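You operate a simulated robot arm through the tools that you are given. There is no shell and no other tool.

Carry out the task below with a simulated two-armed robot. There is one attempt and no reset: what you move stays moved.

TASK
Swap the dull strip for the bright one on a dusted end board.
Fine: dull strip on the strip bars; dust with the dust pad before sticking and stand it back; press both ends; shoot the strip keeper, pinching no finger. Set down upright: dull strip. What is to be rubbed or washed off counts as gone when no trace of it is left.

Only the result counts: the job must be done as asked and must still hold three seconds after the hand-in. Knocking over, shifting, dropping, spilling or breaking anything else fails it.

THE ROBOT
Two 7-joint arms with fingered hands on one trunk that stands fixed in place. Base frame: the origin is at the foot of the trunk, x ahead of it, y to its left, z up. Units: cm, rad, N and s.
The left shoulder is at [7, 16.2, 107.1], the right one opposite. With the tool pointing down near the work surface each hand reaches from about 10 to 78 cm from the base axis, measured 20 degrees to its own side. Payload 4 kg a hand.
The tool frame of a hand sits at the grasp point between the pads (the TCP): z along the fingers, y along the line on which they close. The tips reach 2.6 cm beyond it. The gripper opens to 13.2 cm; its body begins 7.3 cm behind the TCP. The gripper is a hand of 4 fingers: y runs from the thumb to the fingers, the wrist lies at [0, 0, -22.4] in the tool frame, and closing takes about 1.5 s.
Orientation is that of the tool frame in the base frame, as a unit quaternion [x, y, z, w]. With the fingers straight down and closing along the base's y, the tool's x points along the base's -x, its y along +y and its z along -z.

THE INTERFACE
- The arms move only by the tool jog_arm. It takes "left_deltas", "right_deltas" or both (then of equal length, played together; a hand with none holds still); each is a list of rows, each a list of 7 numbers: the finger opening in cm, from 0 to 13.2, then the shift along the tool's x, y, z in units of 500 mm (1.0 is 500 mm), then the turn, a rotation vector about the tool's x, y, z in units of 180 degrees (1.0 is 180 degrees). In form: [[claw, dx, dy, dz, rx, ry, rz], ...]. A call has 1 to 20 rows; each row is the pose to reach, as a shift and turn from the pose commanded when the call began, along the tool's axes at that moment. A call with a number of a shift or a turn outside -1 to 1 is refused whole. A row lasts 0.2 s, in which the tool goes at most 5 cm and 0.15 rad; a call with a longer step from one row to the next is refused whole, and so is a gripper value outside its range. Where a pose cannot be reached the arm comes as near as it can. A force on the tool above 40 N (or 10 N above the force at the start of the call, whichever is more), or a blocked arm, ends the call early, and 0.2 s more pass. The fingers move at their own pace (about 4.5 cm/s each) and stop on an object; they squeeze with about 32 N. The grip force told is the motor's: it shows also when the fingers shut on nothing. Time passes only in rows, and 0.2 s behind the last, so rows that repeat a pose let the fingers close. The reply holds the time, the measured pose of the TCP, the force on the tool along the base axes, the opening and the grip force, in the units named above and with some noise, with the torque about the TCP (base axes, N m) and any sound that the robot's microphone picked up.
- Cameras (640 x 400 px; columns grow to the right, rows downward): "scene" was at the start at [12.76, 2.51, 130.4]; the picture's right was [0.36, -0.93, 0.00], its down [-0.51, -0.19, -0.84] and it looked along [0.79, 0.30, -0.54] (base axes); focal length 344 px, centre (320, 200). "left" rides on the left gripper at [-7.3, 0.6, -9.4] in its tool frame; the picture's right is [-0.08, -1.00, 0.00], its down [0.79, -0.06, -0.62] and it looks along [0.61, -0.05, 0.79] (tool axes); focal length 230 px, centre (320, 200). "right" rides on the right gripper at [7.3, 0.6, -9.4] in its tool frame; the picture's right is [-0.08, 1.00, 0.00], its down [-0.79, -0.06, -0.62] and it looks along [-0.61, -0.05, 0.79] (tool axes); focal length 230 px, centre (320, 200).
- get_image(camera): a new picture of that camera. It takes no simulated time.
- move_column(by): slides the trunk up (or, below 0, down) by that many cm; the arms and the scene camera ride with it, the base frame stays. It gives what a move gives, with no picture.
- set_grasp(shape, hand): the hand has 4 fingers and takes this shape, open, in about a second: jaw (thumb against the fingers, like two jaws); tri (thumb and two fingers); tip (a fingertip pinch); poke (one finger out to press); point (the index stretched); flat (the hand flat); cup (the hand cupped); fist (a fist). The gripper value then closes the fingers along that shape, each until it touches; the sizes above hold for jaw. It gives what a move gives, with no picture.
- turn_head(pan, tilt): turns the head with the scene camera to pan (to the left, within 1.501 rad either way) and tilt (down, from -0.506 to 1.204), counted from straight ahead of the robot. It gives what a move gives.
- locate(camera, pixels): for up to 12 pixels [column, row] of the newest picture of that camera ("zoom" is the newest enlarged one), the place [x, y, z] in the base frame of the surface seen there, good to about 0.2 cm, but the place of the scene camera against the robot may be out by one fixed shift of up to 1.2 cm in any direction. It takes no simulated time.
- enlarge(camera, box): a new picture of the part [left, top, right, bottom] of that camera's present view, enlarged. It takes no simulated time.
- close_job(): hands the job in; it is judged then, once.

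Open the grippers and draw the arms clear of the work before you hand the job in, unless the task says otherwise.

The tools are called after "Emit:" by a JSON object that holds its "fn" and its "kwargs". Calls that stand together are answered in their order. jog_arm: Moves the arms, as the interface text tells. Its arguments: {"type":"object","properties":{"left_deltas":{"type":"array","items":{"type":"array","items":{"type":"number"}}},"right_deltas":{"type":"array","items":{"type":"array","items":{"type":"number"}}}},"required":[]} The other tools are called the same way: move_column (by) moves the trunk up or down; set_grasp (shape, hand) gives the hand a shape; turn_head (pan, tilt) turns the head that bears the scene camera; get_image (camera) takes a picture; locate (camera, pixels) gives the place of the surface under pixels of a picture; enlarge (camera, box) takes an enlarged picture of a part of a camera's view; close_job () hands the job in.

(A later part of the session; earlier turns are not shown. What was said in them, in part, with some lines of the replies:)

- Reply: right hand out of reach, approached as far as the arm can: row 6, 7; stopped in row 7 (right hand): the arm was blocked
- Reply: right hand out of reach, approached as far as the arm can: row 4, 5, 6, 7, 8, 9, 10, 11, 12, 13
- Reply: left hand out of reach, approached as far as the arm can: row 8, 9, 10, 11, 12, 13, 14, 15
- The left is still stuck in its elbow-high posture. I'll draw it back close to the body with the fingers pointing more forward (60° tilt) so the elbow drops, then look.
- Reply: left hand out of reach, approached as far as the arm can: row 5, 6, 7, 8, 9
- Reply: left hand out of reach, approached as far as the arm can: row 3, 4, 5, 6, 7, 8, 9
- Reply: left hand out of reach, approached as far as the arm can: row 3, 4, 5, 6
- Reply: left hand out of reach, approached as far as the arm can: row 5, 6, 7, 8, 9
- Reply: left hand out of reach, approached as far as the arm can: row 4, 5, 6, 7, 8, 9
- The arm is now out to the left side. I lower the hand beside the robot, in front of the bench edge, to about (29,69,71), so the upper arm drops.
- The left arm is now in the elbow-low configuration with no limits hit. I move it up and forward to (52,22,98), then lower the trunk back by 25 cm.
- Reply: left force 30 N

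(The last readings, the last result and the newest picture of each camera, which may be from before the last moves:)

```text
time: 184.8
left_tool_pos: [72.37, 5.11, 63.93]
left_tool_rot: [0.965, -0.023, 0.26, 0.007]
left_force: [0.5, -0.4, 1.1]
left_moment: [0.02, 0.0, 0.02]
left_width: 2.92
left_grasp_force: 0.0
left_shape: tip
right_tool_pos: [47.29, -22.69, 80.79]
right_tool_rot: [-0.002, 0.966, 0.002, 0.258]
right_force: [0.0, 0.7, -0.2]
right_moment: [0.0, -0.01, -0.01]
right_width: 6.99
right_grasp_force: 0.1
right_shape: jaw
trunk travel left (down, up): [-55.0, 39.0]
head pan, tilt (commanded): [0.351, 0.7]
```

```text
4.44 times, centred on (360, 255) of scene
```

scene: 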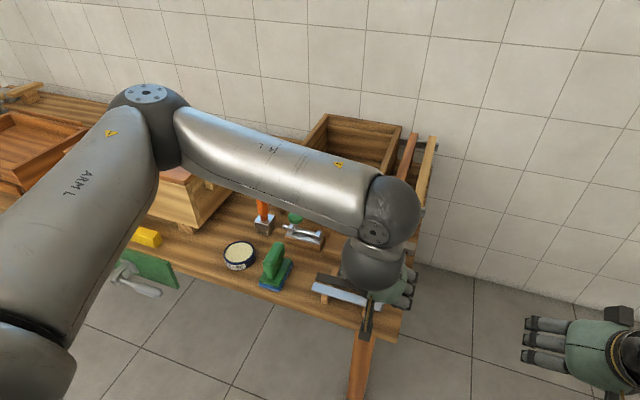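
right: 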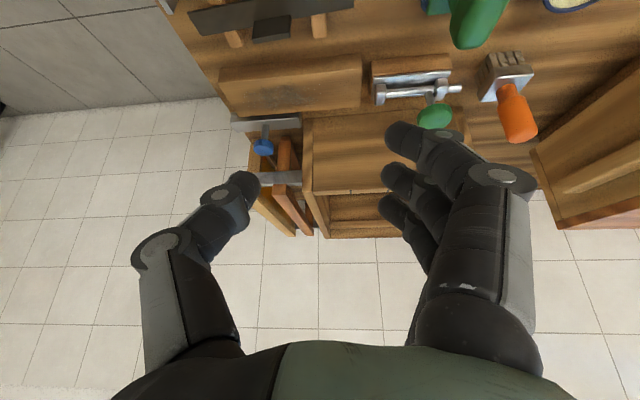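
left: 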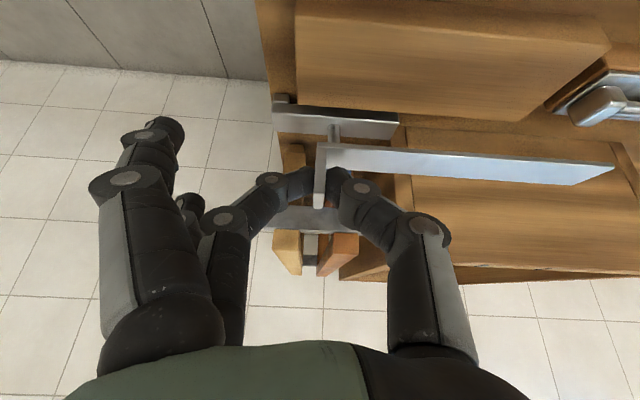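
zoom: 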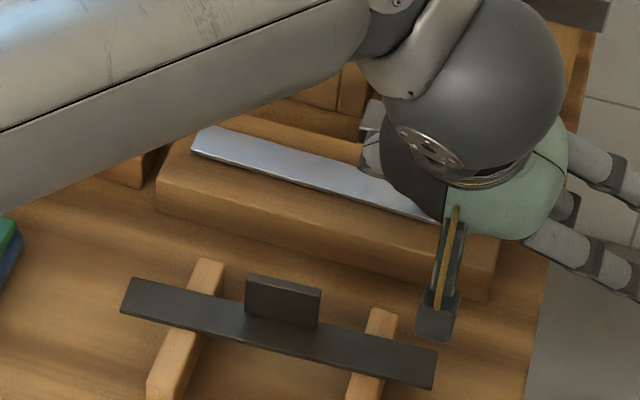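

Pinch is open around the lip. I raise the hand straight up 9 cm.

Emit:
{"fn": "jog_arm", "kwargs": {"left_deltas": [[3, 0.005, 0, -0.0087, 0, 0, 0], [3, 0.015, 0, -0.026, 0, 0, 0], [3, 0.035, 0, -0.0606, 0, 0, 0], [3, 0.06, 0, -0.104, 0, 0, 0], [3, 0.09, 0, -0.156, 0, 0, 0], [3, 0.09, 0, -0.156, 0, 0, 0]]}}

Emit:
{"fn": "get_image", "kwargs": {"camera": "left"}}

Emit:
{"fn": "enlarge", "kwargs": {"camera": "scene", "box": [290, 210, 430, 300]}}

```text
time: 186.2
left_tool_pos: [72.5, 5.19, 73.18]
left_tool_rot: [0.965, -0.023, 0.26, 0.008]
left_force: [0.2, -0.4, -0.4]
left_moment: [0.03, 0.0, 0.04]
left_width: 2.96
left_grasp_force: 0.1
left_shape: tip
right_tool_pos: [47.24, -22.57, 80.76]
right_tool_rot: [-0.001, 0.966, 0.002, 0.258]
right_force: [0.3, 0.1, 0.4]
right_moment: [0.01, -0.02, 0.04]
right_width: 6.97
right_grasp_force: 0.1
right_shape: jaw
trunk travel left (down, up): [-55.0, 39.0]
head pan, tilt (commanded): [0.351, 0.7]
```

```text
taken
```

left: 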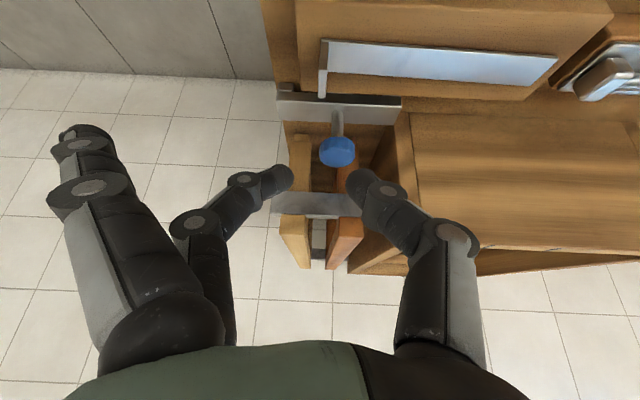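

```text
4.44 times, centred on (360, 255) of scene
```

zoom: 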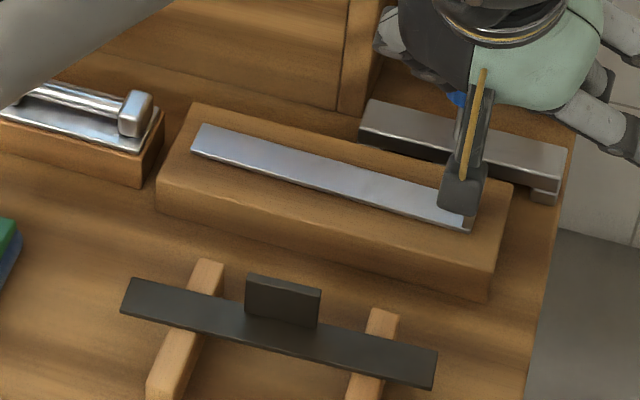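

The bright strip sits on the board. I move to (70,13,80) and take the poke shape to press the ends, checking where the finger ends up.

Emit:
{"fn": "jog_arm", "kwargs": {"left_deltas": [[3, 0.01, -0.02, -0.05, 0.0023, 0, -0.004], [3, 0.018, -0.06, -0.09, 0.0046, 0, -0.008], [3, 0.023, -0.11, -0.12, 0.0069, 0, -0.012], [3, 0.027, -0.16, -0.146, 0.0069, 0, -0.012], [3, 0.027, -0.16, -0.146, 0.0069, 0, -0.012]]}}

Emit:
{"fn": "set_grasp", "kwargs": {"hand": "left", "shape": "poke"}}

Emit:
{"fn": "get_image", "kwargs": {"camera": "left"}}

Emit:
{"fn": "get_image", "kwargs": {"camera": "scene"}}

```text
time: 187.4
left_tool_pos: [70.16, 13.16, 80.07]
left_tool_rot: [0.966, -0.002, 0.259, 0.002]
left_force: [0.4, 0.7, -0.8]
left_moment: [0.0, 0.01, 0.04]
left_width: 2.95
left_grasp_force: 0.0
left_shape: tip
right_tool_pos: [47.37, -22.79, 80.69]
right_tool_rot: [-0.002, 0.966, 0.003, 0.259]
right_force: [-0.3, -0.1, 0.8]
right_moment: [-0.01, 0.01, 0.01]
right_width: 6.98
right_grasp_force: 0.1
right_shape: jaw
trunk travel left (down, up): [-55.0, 39.0]
head pan, tilt (commanded): [0.351, 0.7]
```

```text
time: 188.3
left_tool_pos: [70.17, 13.22, 80.1]
left_tool_rot: [0.966, -0.002, 0.26, 0.002]
left_force: [0.1, -0.5, -0.1]
left_moment: [-0.01, 0.0, -0.03]
left_width: 0.01
left_grasp_force: 0.1
left_shape: poke
right_tool_pos: [47.45, -22.66, 80.73]
right_tool_rot: [-0.001, 0.966, 0.002, 0.26]
right_force: [-0.4, 1.1, 0.0]
right_moment: [0.02, -0.01, 0.02]
right_width: 7.01
right_grasp_force: 0.0
right_shape: jaw
trunk travel left (down, up): [-55.0, 39.0]
head pan, tilt (commanded): [0.351, 0.7]
```

```text
taken
```

left: 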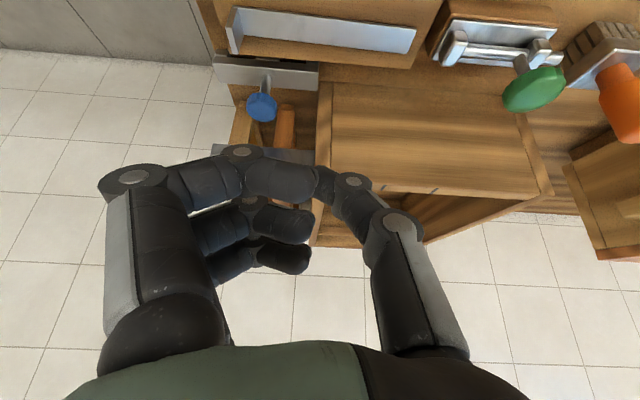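

```text
taken
```

scene: 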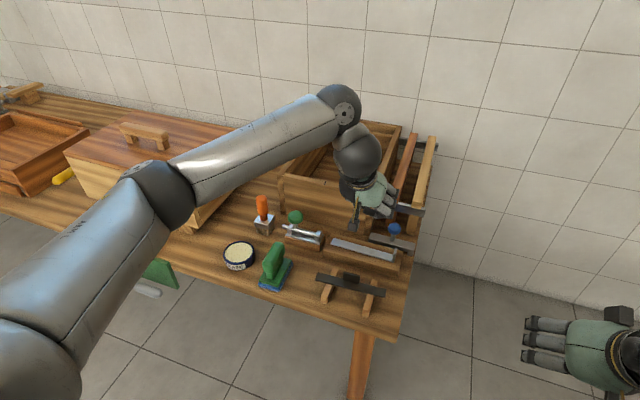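

In the poke shape index and thumb tips meet near (320,180), the other fingers curled. I locate the tip.

Emit:
{"fn": "locate", "kwargs": {"camera": "left", "pixels": [[300, 170], [308, 185], [325, 180], [322, 170], [330, 190], [290, 225], [288, 258], [312, 178]]}}

Emit:
{"fn": "enlarge", "kwargs": {"camera": "left", "box": [180, 120, 420, 290]}}

Emit:
{"fn": "enlarge", "kwargs": {"camera": "scene", "box": [320, 150, 430, 280]}}

```text
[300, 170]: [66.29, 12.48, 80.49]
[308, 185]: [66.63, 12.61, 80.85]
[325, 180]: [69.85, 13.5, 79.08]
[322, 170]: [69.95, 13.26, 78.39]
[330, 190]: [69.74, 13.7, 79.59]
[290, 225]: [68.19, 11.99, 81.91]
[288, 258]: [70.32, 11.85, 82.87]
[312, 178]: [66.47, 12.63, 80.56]
```

```text
2.35 times, centred on (300, 205) of left
```

zoom: 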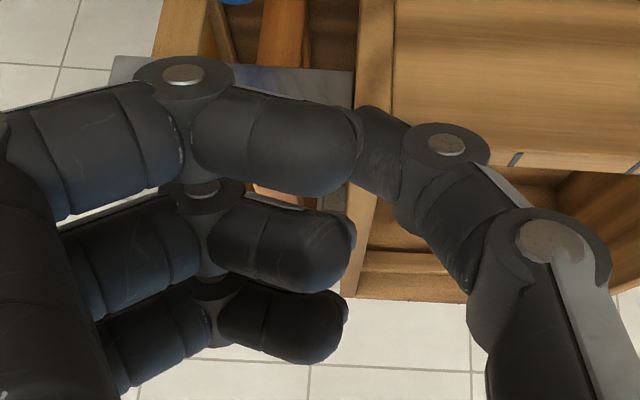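

```text
3.08 times, centred on (375, 215) of scene
```

zoom: 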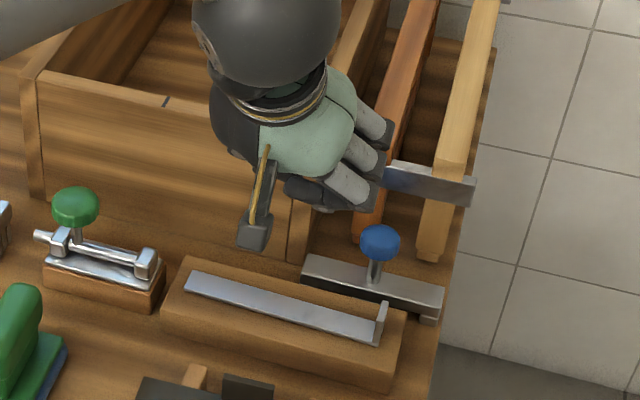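

In this shape the thumb tip is the lowest point (about 2.2 cm beyond the TCP), the fingers curl back. I bring it above the strip's +y end: TCP (72.2,20.1,68).

Emit:
{"fn": "jog_arm", "kwargs": {"left_deltas": [[0, -0.014, -0.023, 0.038, 0, 0, 0], [0, -0.029, -0.046, 0.077, 0, 0, 0], [0, -0.043, -0.069, 0.115, 0, 0, 0], [0, -0.057, -0.092, 0.153, 0, 0, 0], [0, -0.072, -0.115, 0.192, 0, 0, 0], [0, -0.086, -0.138, 0.23, 0, 0, 0], [0, -0.086, -0.138, 0.23, 0, 0, 0]]}}

Emit:
{"fn": "get_image", "kwargs": {"camera": "left"}}

Emit:
{"fn": "enlarge", "kwargs": {"camera": "scene", "box": [280, 190, 420, 290]}}

```text
time: 189.9
left_tool_pos: [72.49, 19.91, 68.2]
left_tool_rot: [0.966, 0.0, 0.26, 0.002]
left_force: [0.3, 0.0, -0.7]
left_moment: [-0.03, 0.02, 0.03]
left_width: 0.0
left_grasp_force: 0.0
left_shape: poke
right_tool_pos: [47.35, -22.65, 80.81]
right_tool_rot: [-0.001, 0.966, 0.002, 0.259]
right_force: [0.4, 0.4, 0.5]
right_moment: [-0.01, -0.01, -0.02]
right_width: 7.0
right_grasp_force: 0.0
right_shape: jaw
trunk travel left (down, up): [-55.0, 39.0]
head pan, tilt (commanded): [0.351, 0.7]
```

```text
taken
```

left: 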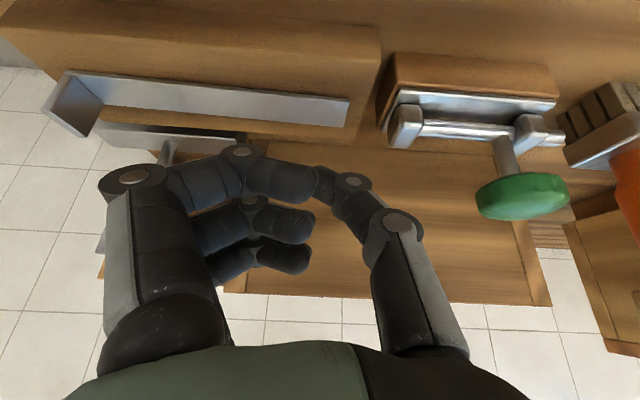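

```text
4.00 times, centred on (350, 240) of scene
```

zoom: 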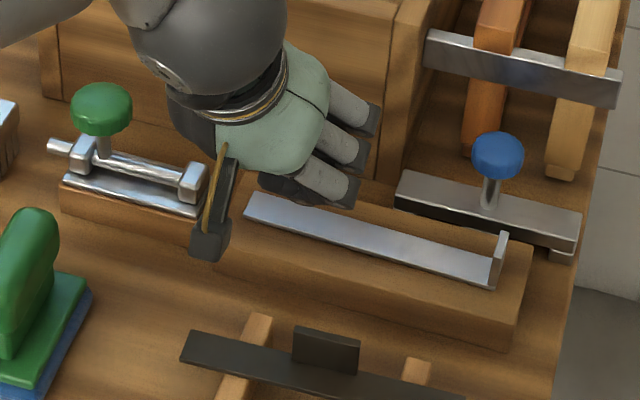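

I locate the strip's +y end relative to the thumb tip before pressing.

Emit:
{"fn": "locate", "kwargs": {"camera": "left", "pixels": [[343, 103], [340, 118], [300, 105], [200, 95], [90, 85], [105, 100], [325, 178], [322, 172], [390, 120], [420, 130], [510, 135], [555, 140]]}}

```text
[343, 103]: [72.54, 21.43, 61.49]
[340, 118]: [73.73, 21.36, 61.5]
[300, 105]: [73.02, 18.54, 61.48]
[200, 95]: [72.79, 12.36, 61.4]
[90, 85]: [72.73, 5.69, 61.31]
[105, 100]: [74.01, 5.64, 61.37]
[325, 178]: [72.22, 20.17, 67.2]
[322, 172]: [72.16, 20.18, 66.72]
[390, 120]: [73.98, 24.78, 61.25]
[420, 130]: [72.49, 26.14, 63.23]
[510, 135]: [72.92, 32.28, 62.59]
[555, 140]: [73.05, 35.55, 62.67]
```

The strip lies at y 4.6–21.6, x 72.3–74.3, top z≈61.45. I lower the thumb tip onto the +y end in steps.

Emit:
{"fn": "jog_arm", "kwargs": {"left_deltas": [[0, -0.012, 0, 0.0208, 0, 0, 0], [0, -0.024, 0, 0.0416, 0, 0, 0], [0, -0.034, 0, 0.0589, 0, 0, 0], [0, -0.039, 0, 0.0675, 0, 0, 0], [0, -0.042, 0, 0.0727, 0, 0, 0]]}}

```text
time: 191.1
left_tool_pos: [72.45, 20.11, 64.0]
left_tool_rot: [0.965, -0.001, 0.262, 0.002]
left_force: [1.2, 1.2, 5.4]
left_moment: [-0.01, -0.05, 0.05]
left_width: 0.02
left_grasp_force: 0.1
left_shape: poke
right_tool_pos: [47.23, -22.74, 80.74]
right_tool_rot: [-0.001, 0.966, 0.002, 0.259]
right_force: [-0.3, 0.1, -0.2]
right_moment: [-0.03, -0.02, 0.0]
right_width: 6.98
right_grasp_force: 0.0
right_shape: jaw
trunk travel left (down, up): [-55.0, 39.0]
head pan, tilt (commanded): [0.351, 0.7]
```

Contact at 5.4 N on the +y end. I press a few millimetres further for a firm push and look.

Emit:
{"fn": "jog_arm", "kwargs": {"left_deltas": [[0, -0.001, 0, 0.0017, 0, 0, 0], [0, -0.002, 0, 0.0035, 0, 0, 0], [0, -0.003, 0, 0.0052, 0, 0, 0], [0, -0.003, 0, 0.0052, 0, 0, 0], [0, -0.003, 0, 0.0052, 0, 0, 0]]}}

Emit:
{"fn": "enlarge", "kwargs": {"camera": "scene", "box": [280, 190, 420, 290]}}

Emit:
{"fn": "get_image", "kwargs": {"camera": "left"}}

```text
time: 192.3
left_tool_pos: [72.38, 20.15, 64.01]
left_tool_rot: [0.965, -0.001, 0.263, 0.002]
left_force: [4.7, 3.7, 22.7]
left_moment: [0.05, -0.34, 0.09]
left_width: 0.0
left_grasp_force: 0.2
left_shape: poke
right_tool_pos: [47.12, -22.55, 80.9]
right_tool_rot: [-0.001, 0.966, 0.002, 0.26]
right_force: [0.7, -0.1, 0.6]
right_moment: [-0.04, 0.02, -0.07]
right_width: 6.99
right_grasp_force: 0.1
right_shape: jaw
trunk travel left (down, up): [-55.0, 39.0]
head pan, tilt (commanded): [0.351, 0.7]
```

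```text
4.00 times, centred on (350, 240) of scene
```

zoom: 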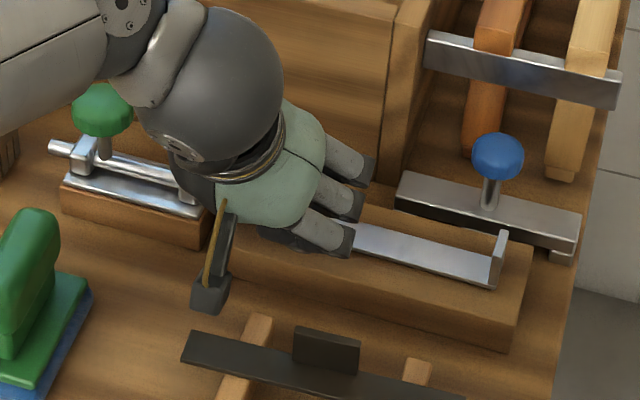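

```text
taken
```

left: 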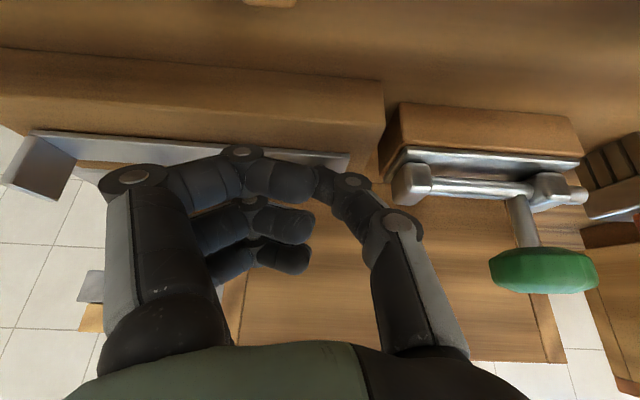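

22.7 N pressed on the +y end. I lift, move to above the -y end at y≈6.7, just inside the lip.

Emit:
{"fn": "jog_arm", "kwargs": {"left_deltas": [[0, 0.01, 0, -0.0173, 0, 0, 0], [0, 0.03, 0, -0.052, 0, 0, 0], [0, 0.05, 0.03, -0.0866, 0, 0, 0], [0, 0.05, 0.09, -0.0866, 0, 0, 0], [0, 0.05, 0.15, -0.0866, 0, 0, 0], [0, 0.05, 0.21, -0.0866, 0, 0, 0], [0, 0.05, 0.27, -0.0866, 0, 0, 0], [0, 0.05, 0.27, -0.0866, 0, 0, 0]]}}

Emit:
{"fn": "get_image", "kwargs": {"camera": "left"}}

Emit:
{"fn": "enlarge", "kwargs": {"camera": "left", "box": [230, 40, 470, 220]}}

Emit:
{"fn": "enlarge", "kwargs": {"camera": "scene", "box": [280, 190, 420, 290]}}

```text
time: 194.1
left_tool_pos: [72.45, 6.65, 68.42]
left_tool_rot: [0.966, -0.001, 0.26, 0.001]
left_force: [-1.1, -0.6, -0.3]
left_moment: [-0.03, 0.02, -0.01]
left_width: 0.02
left_grasp_force: 0.1
left_shape: poke
right_tool_pos: [47.29, -22.64, 80.71]
right_tool_rot: [-0.002, 0.966, 0.002, 0.259]
right_force: [-0.4, -0.5, 0.2]
right_moment: [-0.02, 0.01, -0.01]
right_width: 7.0
right_grasp_force: 0.1
right_shape: jaw
trunk travel left (down, up): [-55.0, 39.0]
head pan, tilt (commanded): [0.351, 0.7]
```

```text
taken
```

left: 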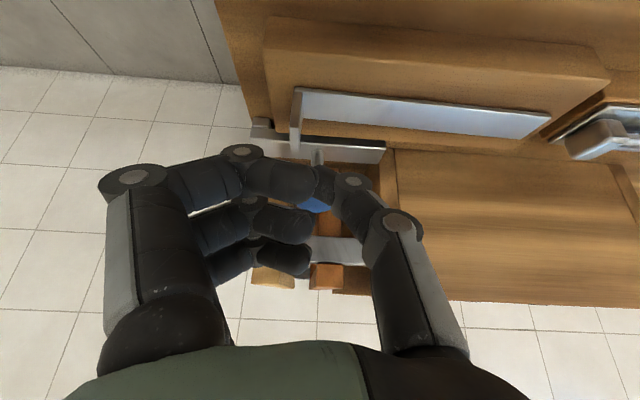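

```text
2.22 times, centred on (350, 130) of left
```

zoom: 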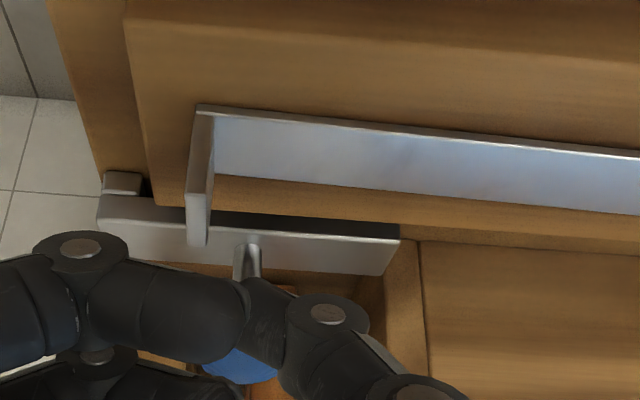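

```text
4.00 times, centred on (350, 240) of scene
```

zoom: 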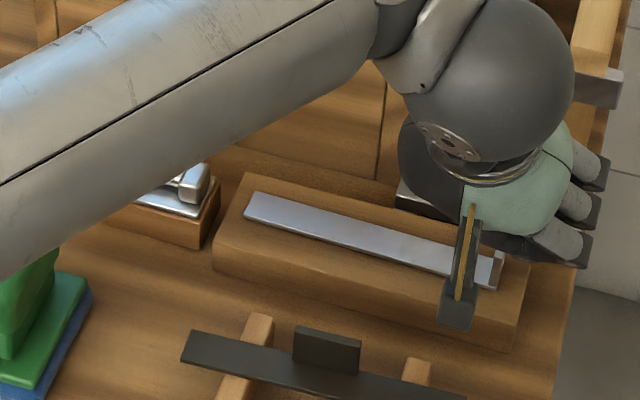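

The curled fingers clear the lip. I lower the thumb tip onto the strip beside the lip in steps.

Emit:
{"fn": "jog_arm", "kwargs": {"left_deltas": [[0, -0.012, 0, 0.0208, 0, 0, 0], [0, -0.024, 0, 0.0416, 0, 0, 0], [0, -0.034, 0, 0.0589, 0, 0, 0], [0, -0.039, 0, 0.0675, 0, 0, 0], [0, -0.042, 0, 0.0727, 0, 0, 0], [0, -0.044, 0, 0.0762, 0, 0, 0]]}}

```text
time: 195.5
left_tool_pos: [72.35, 6.43, 64.19]
left_tool_rot: [0.966, -0.002, 0.26, 0.002]
left_force: [0.4, -0.7, 0.3]
left_moment: [0.02, -0.01, 0.01]
left_width: 0.0
left_grasp_force: 0.1
left_shape: poke
right_tool_pos: [47.46, -22.59, 80.77]
right_tool_rot: [-0.002, 0.966, 0.002, 0.259]
right_force: [-0.2, 0.1, -0.7]
right_moment: [0.0, 0.01, 0.02]
right_width: 6.99
right_grasp_force: 0.0
right_shape: jaw
trunk travel left (down, up): [-55.0, 39.0]
head pan, tilt (commanded): [0.351, 0.7]
```

No contact yet at z 64.2; I continue down a few millimetres.

Emit:
{"fn": "jog_arm", "kwargs": {"left_deltas": [[0, -0.0015, 0, 0.0026, 0, 0, 0], [0, -0.003, 0, 0.0052, 0, 0, 0], [0, -0.0045, 0, 0.0078, 0, 0, 0], [0, -0.0055, 0, 0.0095, 0, 0, 0], [0, -0.0055, 0, 0.0095, 0, 0, 0]]}}

```text
time: 196.7
left_tool_pos: [72.37, 6.4, 64.05]
left_tool_rot: [0.965, -0.001, 0.262, 0.003]
left_force: [3.4, 1.0, 16.0]
left_moment: [-0.03, -0.23, 0.03]
left_width: 0.0
left_grasp_force: 0.0
left_shape: poke
right_tool_pos: [47.18, -22.69, 80.87]
right_tool_rot: [-0.001, 0.966, 0.001, 0.26]
right_force: [-0.1, -0.5, 0.6]
right_moment: [0.02, 0.01, -0.04]
right_width: 7.0
right_grasp_force: 0.0
right_shape: jaw
trunk travel left (down, up): [-55.0, 39.0]
head pan, tilt (commanded): [0.351, 0.7]
```

16 N on this end; a touch more to match the other end, then I lift off.

Emit:
{"fn": "jog_arm", "kwargs": {"left_deltas": [[0, -0.001, 0, 0.0017, 0, 0, 0], [0, -0.0015, 0, 0.0026, 0, 0, 0], [0, -0.0015, 0, 0.0026, 0, 0, 0]]}}

Emit:
{"fn": "jog_arm", "kwargs": {"left_deltas": [[0, 0.01, 0, -0.0173, 0, 0, 0], [0, 0.03, 0, -0.052, 0, 0, 0], [0, 0.06, -0.02, -0.104, 0, 0, 0], [0, 0.08, -0.07, -0.14, 0, 0, 0], [0, 0.1, -0.13, -0.173, 0, 0, 0], [0, 0.1, -0.19, -0.18, 0, 0, 0], [0, 0.1, -0.19, -0.18, 0, 0, 0]]}}

Emit:
{"fn": "get_image", "kwargs": {"camera": "left"}}

Emit:
{"fn": "enlarge", "kwargs": {"camera": "scene", "box": [260, 190, 420, 300]}}

```text
time: 197.5
left_tool_pos: [72.32, 6.52, 63.94]
left_tool_rot: [0.965, -0.001, 0.263, 0.002]
left_force: [8.1, 2.5, 26.5]
left_moment: [-0.02, -0.44, 0.02]
left_width: 0.0
left_grasp_force: 0.0
left_shape: poke
right_tool_pos: [47.16, -22.66, 80.75]
right_tool_rot: [-0.002, 0.966, 0.002, 0.26]
right_force: [-0.2, 0.7, 0.6]
right_moment: [-0.02, -0.02, 0.0]
right_width: 6.97
right_grasp_force: 0.0
right_shape: jaw
trunk travel left (down, up): [-55.0, 39.0]
head pan, tilt (commanded): [0.351, 0.7]
```

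```text
time: 199.1
left_tool_pos: [72.21, 16.32, 73.95]
left_tool_rot: [0.966, -0.002, 0.259, 0.002]
left_force: [0.4, 0.5, -0.4]
left_moment: [0.03, 0.01, 0.02]
left_width: 0.0
left_grasp_force: 0.0
left_shape: poke
right_tool_pos: [47.38, -22.76, 80.65]
right_tool_rot: [-0.002, 0.966, 0.003, 0.259]
right_force: [0.3, 0.4, 0.5]
right_moment: [-0.03, -0.02, 0.01]
right_width: 6.96
right_grasp_force: 0.0
right_shape: jaw
trunk travel left (down, up): [-55.0, 39.0]
head pan, tilt (commanded): [0.351, 0.7]
```

```text
taken
```

left: 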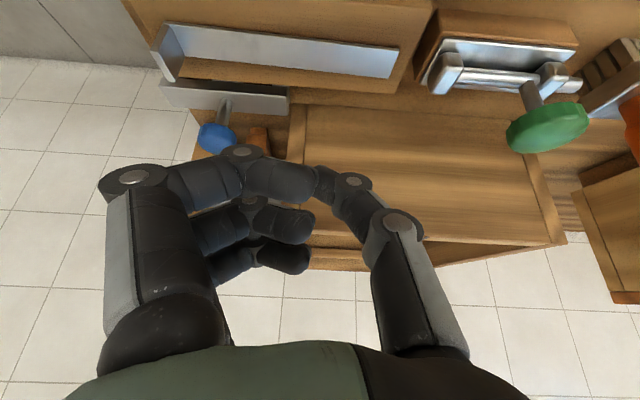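

```text
3.64 times, centred on (340, 245) of scene
```

zoom: 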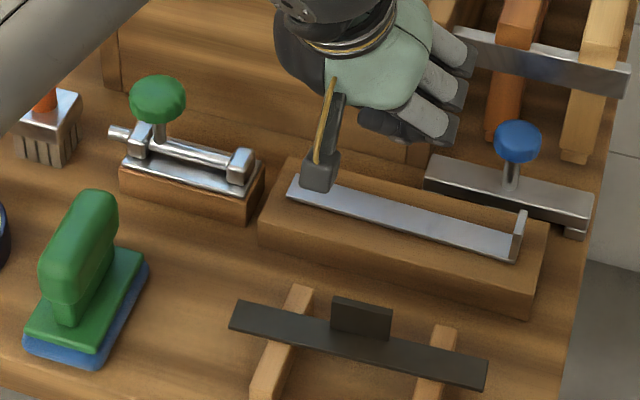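

Both ends are pressed and the strip hasn't moved. Next the keeper bolt: I'll push its green knob towards -y from behind with the thumb tip. First I locate the knob, thumb parts and the orange brush for clearance.

Emit:
{"fn": "locate", "kwargs": {"camera": "left", "pixels": [[400, 225], [425, 260], [355, 185], [440, 330], [512, 135], [585, 125], [545, 150], [545, 110], [550, 135], [605, 90], [630, 110], [533, 92]]}}

Emit:
{"fn": "enlarge", "kwargs": {"camera": "left", "box": [400, 0, 640, 180]}}

Emit:
{"fn": "enlarge", "kwargs": {"camera": "scene", "box": [240, 180, 340, 260]}}

```text
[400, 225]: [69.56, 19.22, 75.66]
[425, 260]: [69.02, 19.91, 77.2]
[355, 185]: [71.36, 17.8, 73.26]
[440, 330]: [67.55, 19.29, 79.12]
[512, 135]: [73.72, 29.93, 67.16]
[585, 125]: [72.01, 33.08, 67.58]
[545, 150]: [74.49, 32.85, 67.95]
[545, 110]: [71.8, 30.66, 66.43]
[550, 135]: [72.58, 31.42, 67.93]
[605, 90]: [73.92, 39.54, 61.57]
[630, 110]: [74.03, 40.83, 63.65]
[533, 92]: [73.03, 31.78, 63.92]
```

```text
2.22 times, centred on (520, 90) of left
```

zoom: 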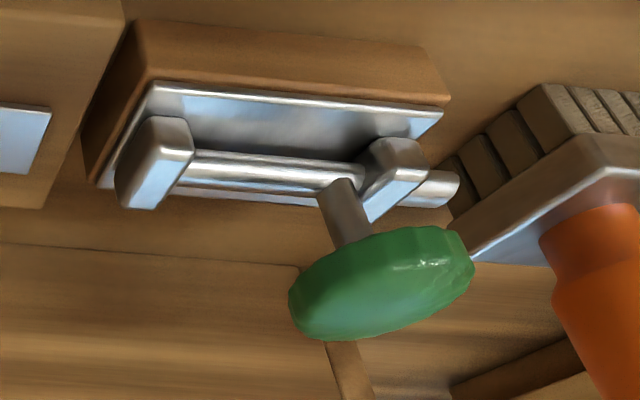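

```text
5.00 times, centred on (290, 220) of scene
```

zoom: 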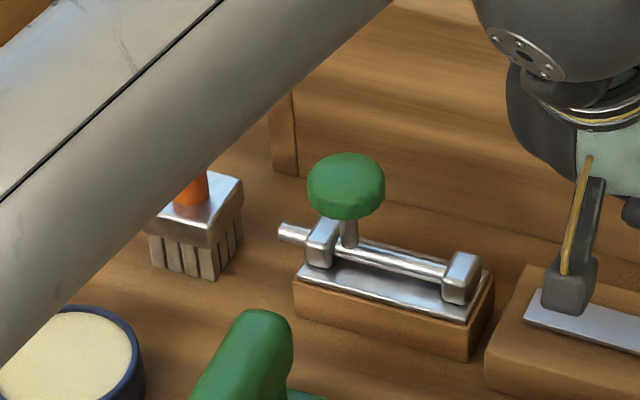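

Knob: y 29.9–33.1, centre x≈73, z 65.8–68.2; brush begins at y≈39.3. I move the hand over to (72.6,34.4,78), behind the knob.

Emit:
{"fn": "jog_arm", "kwargs": {"left_deltas": [[0, 0.015, -0.06, -0.025, 0, 0, 0], [0, 0.03, -0.12, -0.05, 0, 0, 0], [0, 0.04, -0.18, -0.065, 0, 0, 0], [0, 0.045, -0.24, -0.065, 0, 0, 0], [0, 0.047, -0.3, -0.065, 0, 0, 0], [0, 0.047, -0.362, -0.065, 0, 0, 0], [0, 0.047, -0.362, -0.065, 0, 0, 0]]}}

Emit:
{"fn": "get_image", "kwargs": {"camera": "left"}}

Emit:
{"fn": "enlarge", "kwargs": {"camera": "scene", "box": [220, 150, 360, 270]}}

```text
time: 200.7
left_tool_pos: [72.91, 34.08, 77.57]
left_tool_rot: [0.966, -0.003, 0.26, 0.002]
left_force: [0.4, -0.1, -0.5]
left_moment: [0.02, -0.01, 0.0]
left_width: 0.0
left_grasp_force: 0.0
left_shape: poke
right_tool_pos: [47.33, -22.75, 80.69]
right_tool_rot: [-0.001, 0.966, 0.002, 0.259]
right_force: [-1.2, -0.3, -0.4]
right_moment: [0.0, -0.06, 0.01]
right_width: 6.99
right_grasp_force: 0.1
right_shape: jaw
trunk travel left (down, up): [-55.0, 39.0]
head pan, tilt (commanded): [0.351, 0.7]
```

```text
taken
```

left: 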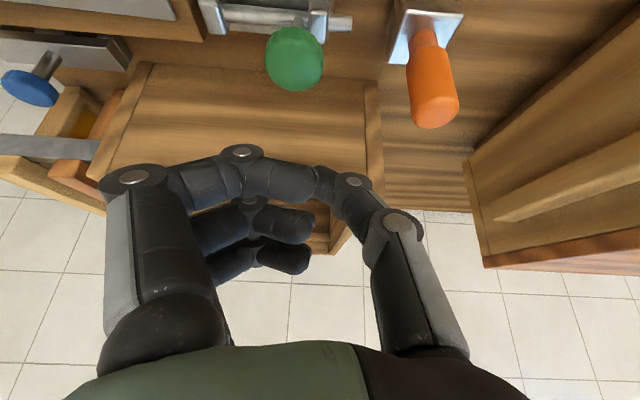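

```text
3.33 times, centred on (290, 210) of scene
```

zoom: 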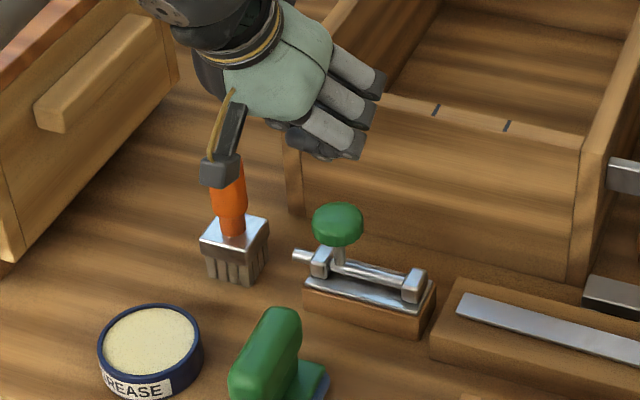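

I locate the brush handle and thumb's outer side to be sure of the gap when descending.

Emit:
{"fn": "locate", "kwargs": {"camera": "left", "pixels": [[412, 110], [435, 120], [410, 75], [430, 90], [395, 45], [295, 60], [322, 65], [290, 85], [270, 50], [425, 265], [420, 240], [310, 35]]}}

```text
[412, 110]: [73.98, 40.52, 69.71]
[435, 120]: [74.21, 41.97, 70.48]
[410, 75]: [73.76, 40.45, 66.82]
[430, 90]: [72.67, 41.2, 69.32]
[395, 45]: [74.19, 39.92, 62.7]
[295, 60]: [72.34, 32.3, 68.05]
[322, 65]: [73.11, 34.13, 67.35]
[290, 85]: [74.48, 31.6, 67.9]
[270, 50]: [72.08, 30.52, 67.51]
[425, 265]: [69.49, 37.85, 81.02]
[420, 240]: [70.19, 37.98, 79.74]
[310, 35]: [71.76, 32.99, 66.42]
```

The knob's +y edge is at about y≈34; the brush handle starts at y≈40.5. I descend at y=35 to TCP z 68.6, thumb tip behind the knob.

Emit:
{"fn": "jog_arm", "kwargs": {"left_deltas": [[0, -0.005, -0.018, 0, 0, 0, 0], [0, -0.02, -0.018, 0.026, 0, 0, 0], [0, -0.038, -0.018, 0.055, 0, 0, 0], [0, -0.056, -0.018, 0.086, 0, 0, 0], [0, -0.074, -0.018, 0.117, 0, 0, 0], [0, -0.088, -0.018, 0.14, 0, 0, 0], [0, -0.095, -0.018, 0.153, 0, 0, 0], [0, -0.095, -0.018, 0.153, 0, 0, 0]]}}

Emit:
{"fn": "get_image", "kwargs": {"camera": "left"}}

Emit:
{"fn": "enlarge", "kwargs": {"camera": "left", "box": [200, 80, 480, 280]}}

Emit:
{"fn": "enlarge", "kwargs": {"camera": "scene", "box": [240, 170, 340, 260]}}

```text
time: 202.5
left_tool_pos: [72.65, 35.12, 68.63]
left_tool_rot: [0.966, -0.002, 0.26, 0.003]
left_force: [-0.6, -0.2, 0.1]
left_moment: [-0.01, 0.01, 0.03]
left_width: 0.02
left_grasp_force: 0.0
left_shape: poke
right_tool_pos: [47.37, -22.55, 80.82]
right_tool_rot: [0.0, 0.966, 0.002, 0.259]
right_force: [0.2, 0.8, -0.1]
right_moment: [-0.02, 0.01, 0.02]
right_width: 7.0
right_grasp_force: 0.0
right_shape: jaw
trunk travel left (down, up): [-55.0, 39.0]
head pan, tilt (commanded): [0.351, 0.7]
```

```text
taken
```

left: 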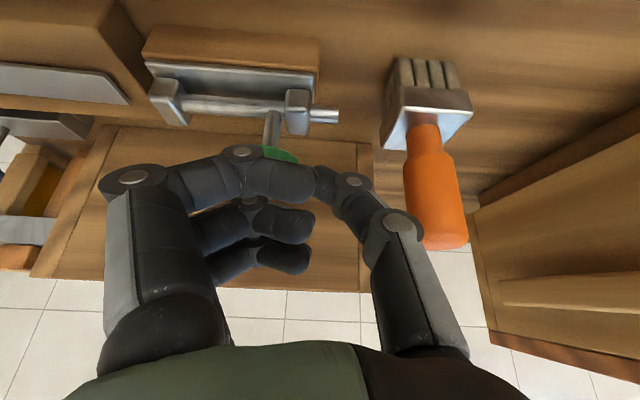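

```text
2.00 times, centred on (340, 180) of left
```

zoom: 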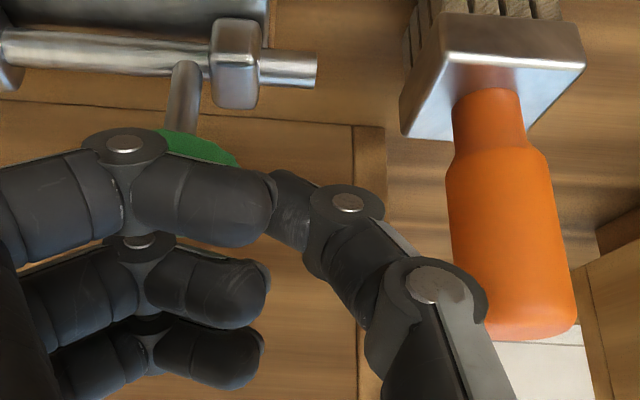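

```text
4.44 times, centred on (290, 215) of scene
```

zoom: 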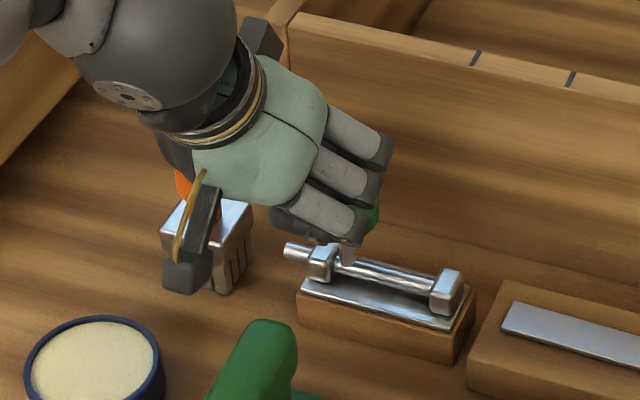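

Thumb tip is behind the knob with a clear gap. I start pushing towards -y: 2 cm first.

Emit:
{"fn": "jog_arm", "kwargs": {"left_deltas": [[0, 0, 0.008, 0, 0, 0, 0], [0, 0, 0.016, 0, 0, 0, 0], [0, 0, 0.024, 0, 0, 0, 0], [0, 0, 0.032, 0, 0, 0, 0], [0, 0, 0.04, 0, 0, 0, 0]]}}

Emit:
{"fn": "enlarge", "kwargs": {"camera": "left", "box": [100, 80, 380, 280]}}

Emit:
{"fn": "enlarge", "kwargs": {"camera": "scene", "box": [240, 170, 340, 260]}}

```text
time: 203.7
left_tool_pos: [72.62, 33.19, 68.83]
left_tool_rot: [0.966, -0.001, 0.259, 0.002]
left_force: [0.6, 0.4, -0.5]
left_moment: [0.02, 0.01, 0.01]
left_width: 0.0
left_grasp_force: 0.0
left_shape: poke
right_tool_pos: [47.46, -22.7, 80.69]
right_tool_rot: [-0.002, 0.966, 0.003, 0.26]
right_force: [0.4, -0.4, -0.7]
right_moment: [-0.05, 0.02, 0.02]
right_width: 6.97
right_grasp_force: 0.1
right_shape: jaw
trunk travel left (down, up): [-55.0, 39.0]
head pan, tilt (commanded): [0.351, 0.7]
```

```text
2.00 times, centred on (240, 180) of left
```

zoom: 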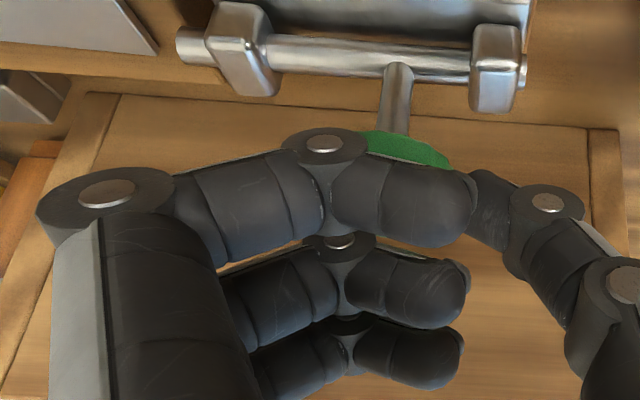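

```text
4.44 times, centred on (290, 215) of scene
```

zoom: 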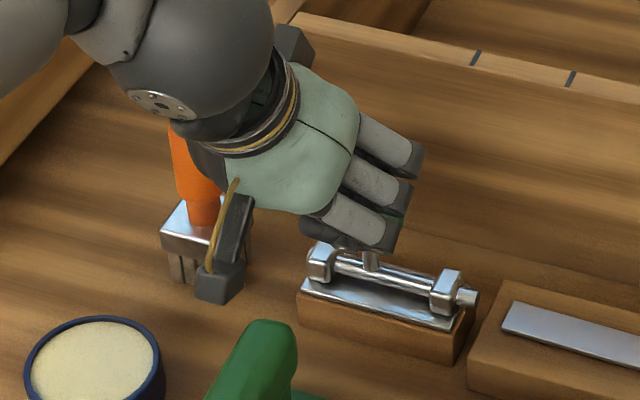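

The bolt is sliding: its end already shows beyond the -y bracket. I continue pushing 3.5 cm more.

Emit:
{"fn": "jog_arm", "kwargs": {"left_deltas": [[0, 0, 0.01, 0, 0, 0, 0], [0, 0, 0.02, 0, 0, 0, 0], [0, 0, 0.03, 0, 0, 0, 0], [0, 0, 0.04, 0, 0, 0, 0], [0, 0, 0.05, 0, 0, 0, 0], [0, 0, 0.06, 0, 0, 0, 0], [0, 0, 0.07, 0, 0, 0, 0]]}}

Emit:
{"fn": "enlarge", "kwargs": {"camera": "left", "box": [100, 40, 380, 240]}}

Emit:
{"fn": "enlarge", "kwargs": {"camera": "scene", "box": [250, 170, 380, 270]}}

```text
time: 205.3
left_tool_pos: [72.49, 29.68, 68.77]
left_tool_rot: [0.966, -0.001, 0.259, 0.002]
left_force: [-0.9, 2.8, -0.1]
left_moment: [0.06, -0.01, -0.01]
left_width: 0.0
left_grasp_force: 0.1
left_shape: poke
right_tool_pos: [47.39, -22.58, 80.83]
right_tool_rot: [-0.002, 0.966, 0.002, 0.258]
right_force: [-0.4, -0.4, 0.3]
right_moment: [0.03, -0.01, -0.04]
right_width: 7.0
right_grasp_force: 0.0
right_shape: jaw
trunk travel left (down, up): [-55.0, 39.0]
head pan, tilt (commanded): [0.351, 0.7]
```

```text
2.00 times, centred on (240, 140) of left
```

zoom: 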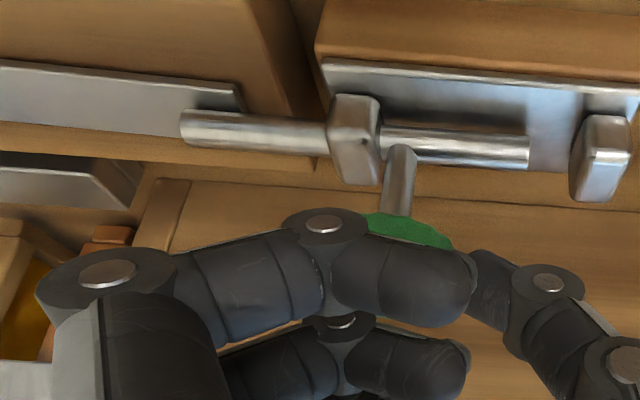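

```text
4.00 times, centred on (315, 220) of scene
```

zoom: 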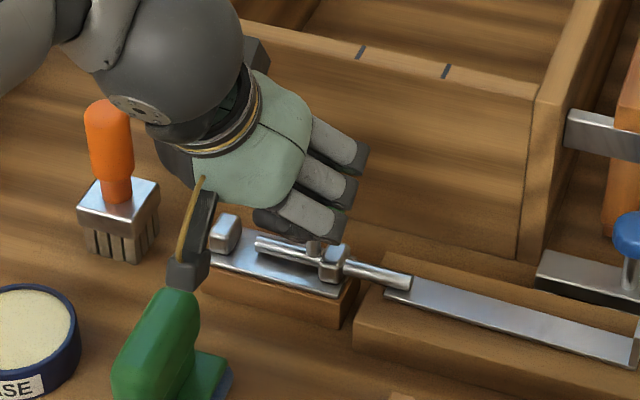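

The rod now lies over the strip's +y end; the stem is close to the -y bracket. I push the last bit slowly until it stops.

Emit:
{"fn": "jog_arm", "kwargs": {"left_deltas": [[0, 0, 0.004, 0, 0, 0, 0], [0, 0, 0.008, 0, 0, 0, 0], [0, 0, 0.012, 0, 0, 0, 0], [0, 0, 0.015, 0, 0, 0, 0], [0, 0, 0.015, 0, 0, 0, 0]]}}

Emit:
{"fn": "enlarge", "kwargs": {"camera": "left", "box": [100, 40, 380, 240]}}

Emit:
{"fn": "enlarge", "kwargs": {"camera": "scene", "box": [250, 170, 380, 270]}}

```text
time: 206.5
left_tool_pos: [72.34, 29.31, 68.72]
left_tool_rot: [0.966, -0.001, 0.259, 0.001]
left_force: [-4.9, 24.3, 3.2]
left_moment: [0.32, -0.04, 0.26]
left_width: 0.03
left_grasp_force: 0.1
left_shape: poke
right_tool_pos: [47.15, -22.66, 80.96]
right_tool_rot: [-0.002, 0.966, 0.001, 0.259]
right_force: [-0.9, -0.3, -0.3]
right_moment: [-0.01, 0.03, 0.01]
right_width: 7.0
right_grasp_force: 0.0
right_shape: jaw
trunk travel left (down, up): [-55.0, 39.0]
head pan, tilt (commanded): [0.351, 0.7]
```

```text
2.00 times, centred on (240, 140) of left
```

zoom: 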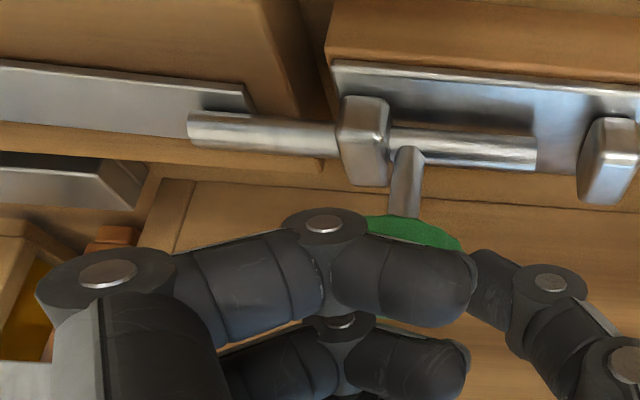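

```text
4.00 times, centred on (315, 220) of scene
```

zoom: 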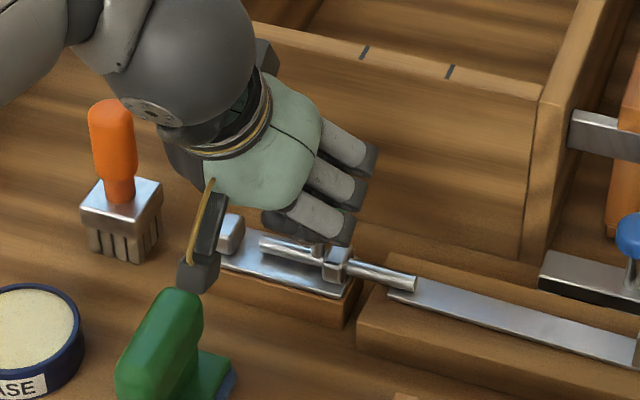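

Force rose to 24 N without further travel: the bolt is fully shot. I back the thumb off 1.5 cm and lift the hand up.

Emit:
{"fn": "jog_arm", "kwargs": {"left_deltas": [[0, 0, -0.015, 0, 0, 0, 0], [0, 0, -0.035, 0, 0, 0, 0], [0, 0.015, -0.035, -0.026, 0, 0, 0], [0, 0.04, -0.035, -0.0693, 0, 0, 0], [0, 0.07, -0.035, -0.121, 0, 0, 0], [0, 0.1, -0.035, -0.173, 0, 0, 0], [0, 0.1, -0.035, -0.173, 0, 0, 0]]}}

Emit:
{"fn": "get_image", "kwargs": {"camera": "left"}}

Emit:
{"fn": "enlarge", "kwargs": {"camera": "scene", "box": [240, 180, 420, 310]}}

```text
time: 208.1
left_tool_pos: [72.37, 30.72, 78.5]
left_tool_rot: [0.965, -0.001, 0.26, 0.002]
left_force: [-0.1, -0.2, 0.0]
left_moment: [-0.03, -0.01, -0.02]
left_width: 0.01
left_grasp_force: 0.1
left_shape: poke
right_tool_pos: [47.35, -22.62, 80.8]
right_tool_rot: [-0.001, 0.966, 0.002, 0.258]
right_force: [0.2, 0.2, 0.2]
right_moment: [-0.03, -0.01, 0.01]
right_width: 7.0
right_grasp_force: 0.0
right_shape: jaw
trunk travel left (down, up): [-55.0, 39.0]
head pan, tilt (commanded): [0.351, 0.7]
```

```text
taken
```

left: 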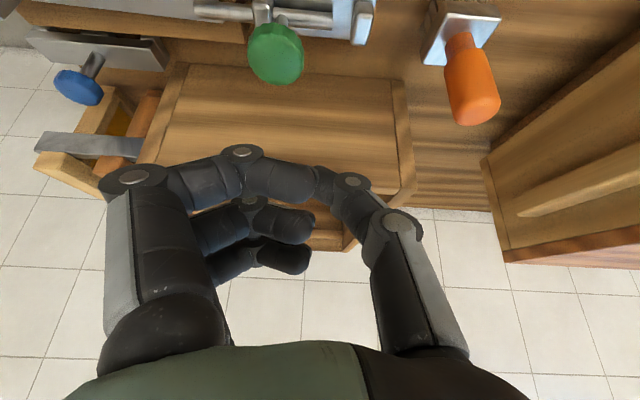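

```text
3.08 times, centred on (330, 245) of scene
```

zoom: 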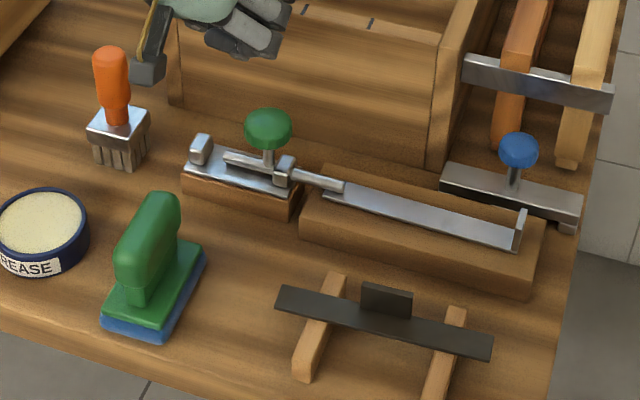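

The bolt is shot over the bright strip's end, the dull strip is on the bars, and the pad and brush stand untouched. I withdraw the left hand up and back, clear of the work.

Emit:
{"fn": "jog_arm", "kwargs": {"left_deltas": [[0, 0.0, -0.005, -0.06, 0, 0, 0], [0, -0.03, -0.01, -0.12, 0, 0, 0], [0, -0.08, -0.02, -0.18, 0, 0, 0], [0, -0.13, -0.03, -0.235, 0, 0, 0], [0, -0.18, -0.04, -0.29, 0, 0, 0], [0, -0.23, -0.05, -0.34, 0, 0, 0], [0, -0.281, -0.06, -0.393, 0, 0, 0], [0, -0.281, -0.06, -0.393, 0, 0, 0]]}}

Emit:
{"fn": "set_grasp", "kwargs": {"hand": "left", "shape": "jaw"}}

Emit:
{"fn": "jog_arm", "kwargs": {"right_deltas": [[10, 0, 0, 0, 0, 0, 0], [13.2, 0, 0, 0, 0, 0, 0], [13.2, 0, 0, 0, 0, 0, 0], [13.2, 0, 0, 0, 0, 0, 0], [13.2, 0, 0, 0, 0, 0, 0]]}}

Emit:
{"fn": "get_image", "kwargs": {"camera": "scene"}}

Emit:
{"fn": "enlarge", "kwargs": {"camera": "scene", "box": [230, 180, 420, 320]}}

```text
time: 209.9
left_tool_pos: [50.57, 33.66, 88.62]
left_tool_rot: [0.966, -0.001, 0.259, 0.001]
left_force: [1.2, 0.4, -0.5]
left_moment: [-0.02, -0.01, 0.02]
left_width: 0.02
left_grasp_force: 0.1
left_shape: poke
right_tool_pos: [47.37, -22.79, 80.72]
right_tool_rot: [-0.002, 0.966, 0.002, 0.258]
right_force: [0.2, -0.2, -0.1]
right_moment: [0.03, 0.02, -0.02]
right_width: 7.01
right_grasp_force: 0.0
right_shape: jaw
trunk travel left (down, up): [-55.0, 39.0]
head pan, tilt (commanded): [0.351, 0.7]
```

```text
time: 210.8
left_tool_pos: [50.47, 33.78, 88.79]
left_tool_rot: [0.966, -0.001, 0.26, 0.002]
left_force: [1.2, -0.5, -0.5]
left_moment: [-0.02, -0.02, 0.0]
left_width: 13.22
left_grasp_force: 0.1
left_shape: jaw
right_tool_pos: [47.28, -22.57, 80.77]
right_tool_rot: [-0.001, 0.966, 0.002, 0.259]
right_force: [-0.1, -0.1, -0.9]
right_moment: [0.01, -0.05, 0.04]
right_width: 7.0
right_grasp_force: 0.1
right_shape: jaw
trunk travel left (down, up): [-55.0, 39.0]
head pan, tilt (commanded): [0.351, 0.7]
```

```text
time: 212.0
left_tool_pos: [50.47, 33.77, 88.84]
left_tool_rot: [0.966, -0.002, 0.26, 0.002]
left_force: [-0.2, -0.5, 0.2]
left_moment: [0.01, 0.01, -0.02]
left_width: 13.2
left_grasp_force: 0.1
left_shape: jaw
right_tool_pos: [47.29, -22.68, 80.72]
right_tool_rot: [-0.001, 0.966, 0.001, 0.26]
right_force: [-0.5, -0.3, -0.4]
right_moment: [0.03, -0.02, -0.02]
right_width: 13.19
right_grasp_force: 0.0
right_shape: jaw
trunk travel left (down, up): [-55.0, 39.0]
head pan, tilt (commanded): [0.351, 0.7]
```

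```text
taken
```

scene: 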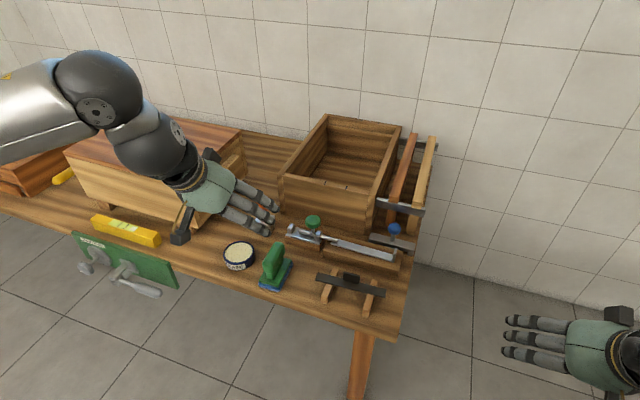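

```text
2.86 times, centred on (325, 250) of scene
```

zoom: 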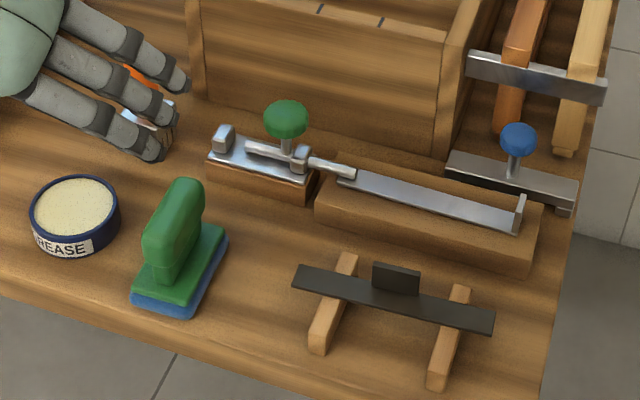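

Everything looks in place. For a last check I take the same view as at the beginning to compare the positions of bars, bolt block, board and the blue-knob piece.

Emit:
{"fn": "turn_head", "kwargs": {"pan": 0.1, "tilt": 0.75}}

Emit:
{"fn": "get_image", "kwargs": {"camera": "scene"}}

Emit:
{"fn": "enlarge", "kwargs": {"camera": "scene", "box": [180, 180, 360, 300]}}

Emit:
{"fn": "enlarge", "kwargs": {"camera": "scene", "box": [190, 90, 360, 230]}}

```text
time: 212.8
left_tool_pos: [50.45, 33.74, 88.78]
left_tool_rot: [0.966, -0.001, 0.259, 0.002]
left_force: [0.1, 0.6, -0.5]
left_moment: [0.0, 0.0, 0.03]
left_width: 13.19
left_grasp_force: 0.1
left_shape: jaw
right_tool_pos: [47.44, -22.66, 80.73]
right_tool_rot: [-0.001, 0.966, 0.002, 0.259]
right_force: [-0.6, 0.1, 0.1]
right_moment: [0.01, -0.02, 0.0]
right_width: 13.15
right_grasp_force: 0.1
right_shape: jaw
trunk travel left (down, up): [-55.0, 39.0]
head pan, tilt (commanded): [0.099, 0.75]
```

```text
taken
```

scene: 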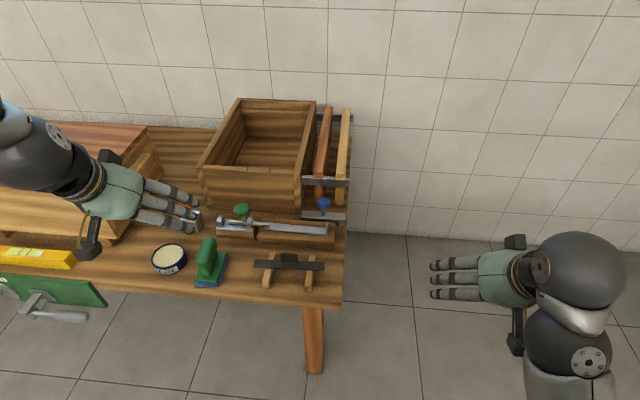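

```text
3.33 times, centred on (270, 240) of scene
```

zoom: 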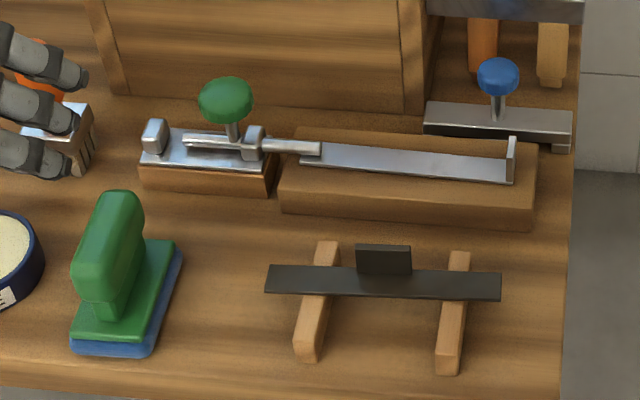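

```text
2.86 times, centred on (275, 160) of scene
```

zoom: 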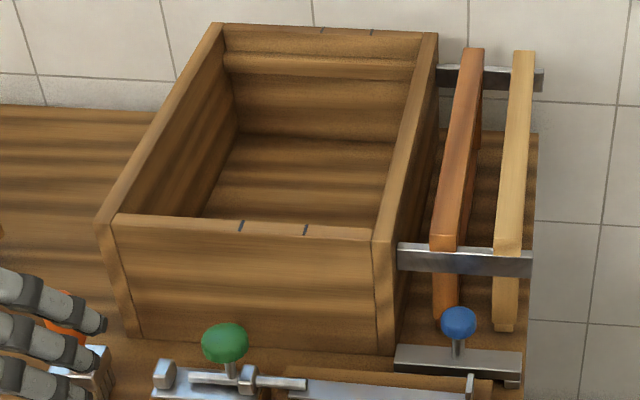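

Bars, board, bolt block, pad and blue-knob piece are all where they were; the bright strip is on the clean board under the shot bolt, the dull strip lies tab-up across both bars, and both hands are open and clear. I hand the job in.

Emit:
{"fn": "close_job", "kwargs": {}}

```text
The job is handed in.
```

I did the strip swap and handed the job in. The hand-in gave no verdict, so whether it passed isn't confirmed.

- **Dull strip:** It rests level across both strip bars with its tab up. I set it down twice, because it landed about 2 cm off-centre the first time. On that second release the thumb pressed down with about 17 N before I lifted away, and the strip stayed in place.
- **Dusting:** The dust pad went over the end board three times. No trace of dust showed in close-up views of the board. The pad is back standing where it was.
- **Bright strip:** It lies where the dull strip was. I pressed both ends, with about 23 N on the bolt end and 27 N on the lip end.
- **Strip keeper:** I took the bolt with the green knob to be the strip keeper, because it lines up with the strip. I pushed its knob from behind with the thumb, so no finger was in the way. The bolt stopped at the end of its travel and now lies over the strip's end.

A last view from the same angle as my first look showed the bars, board, pad and nearby tools where they had been. Both hands are open and clear of the bench.
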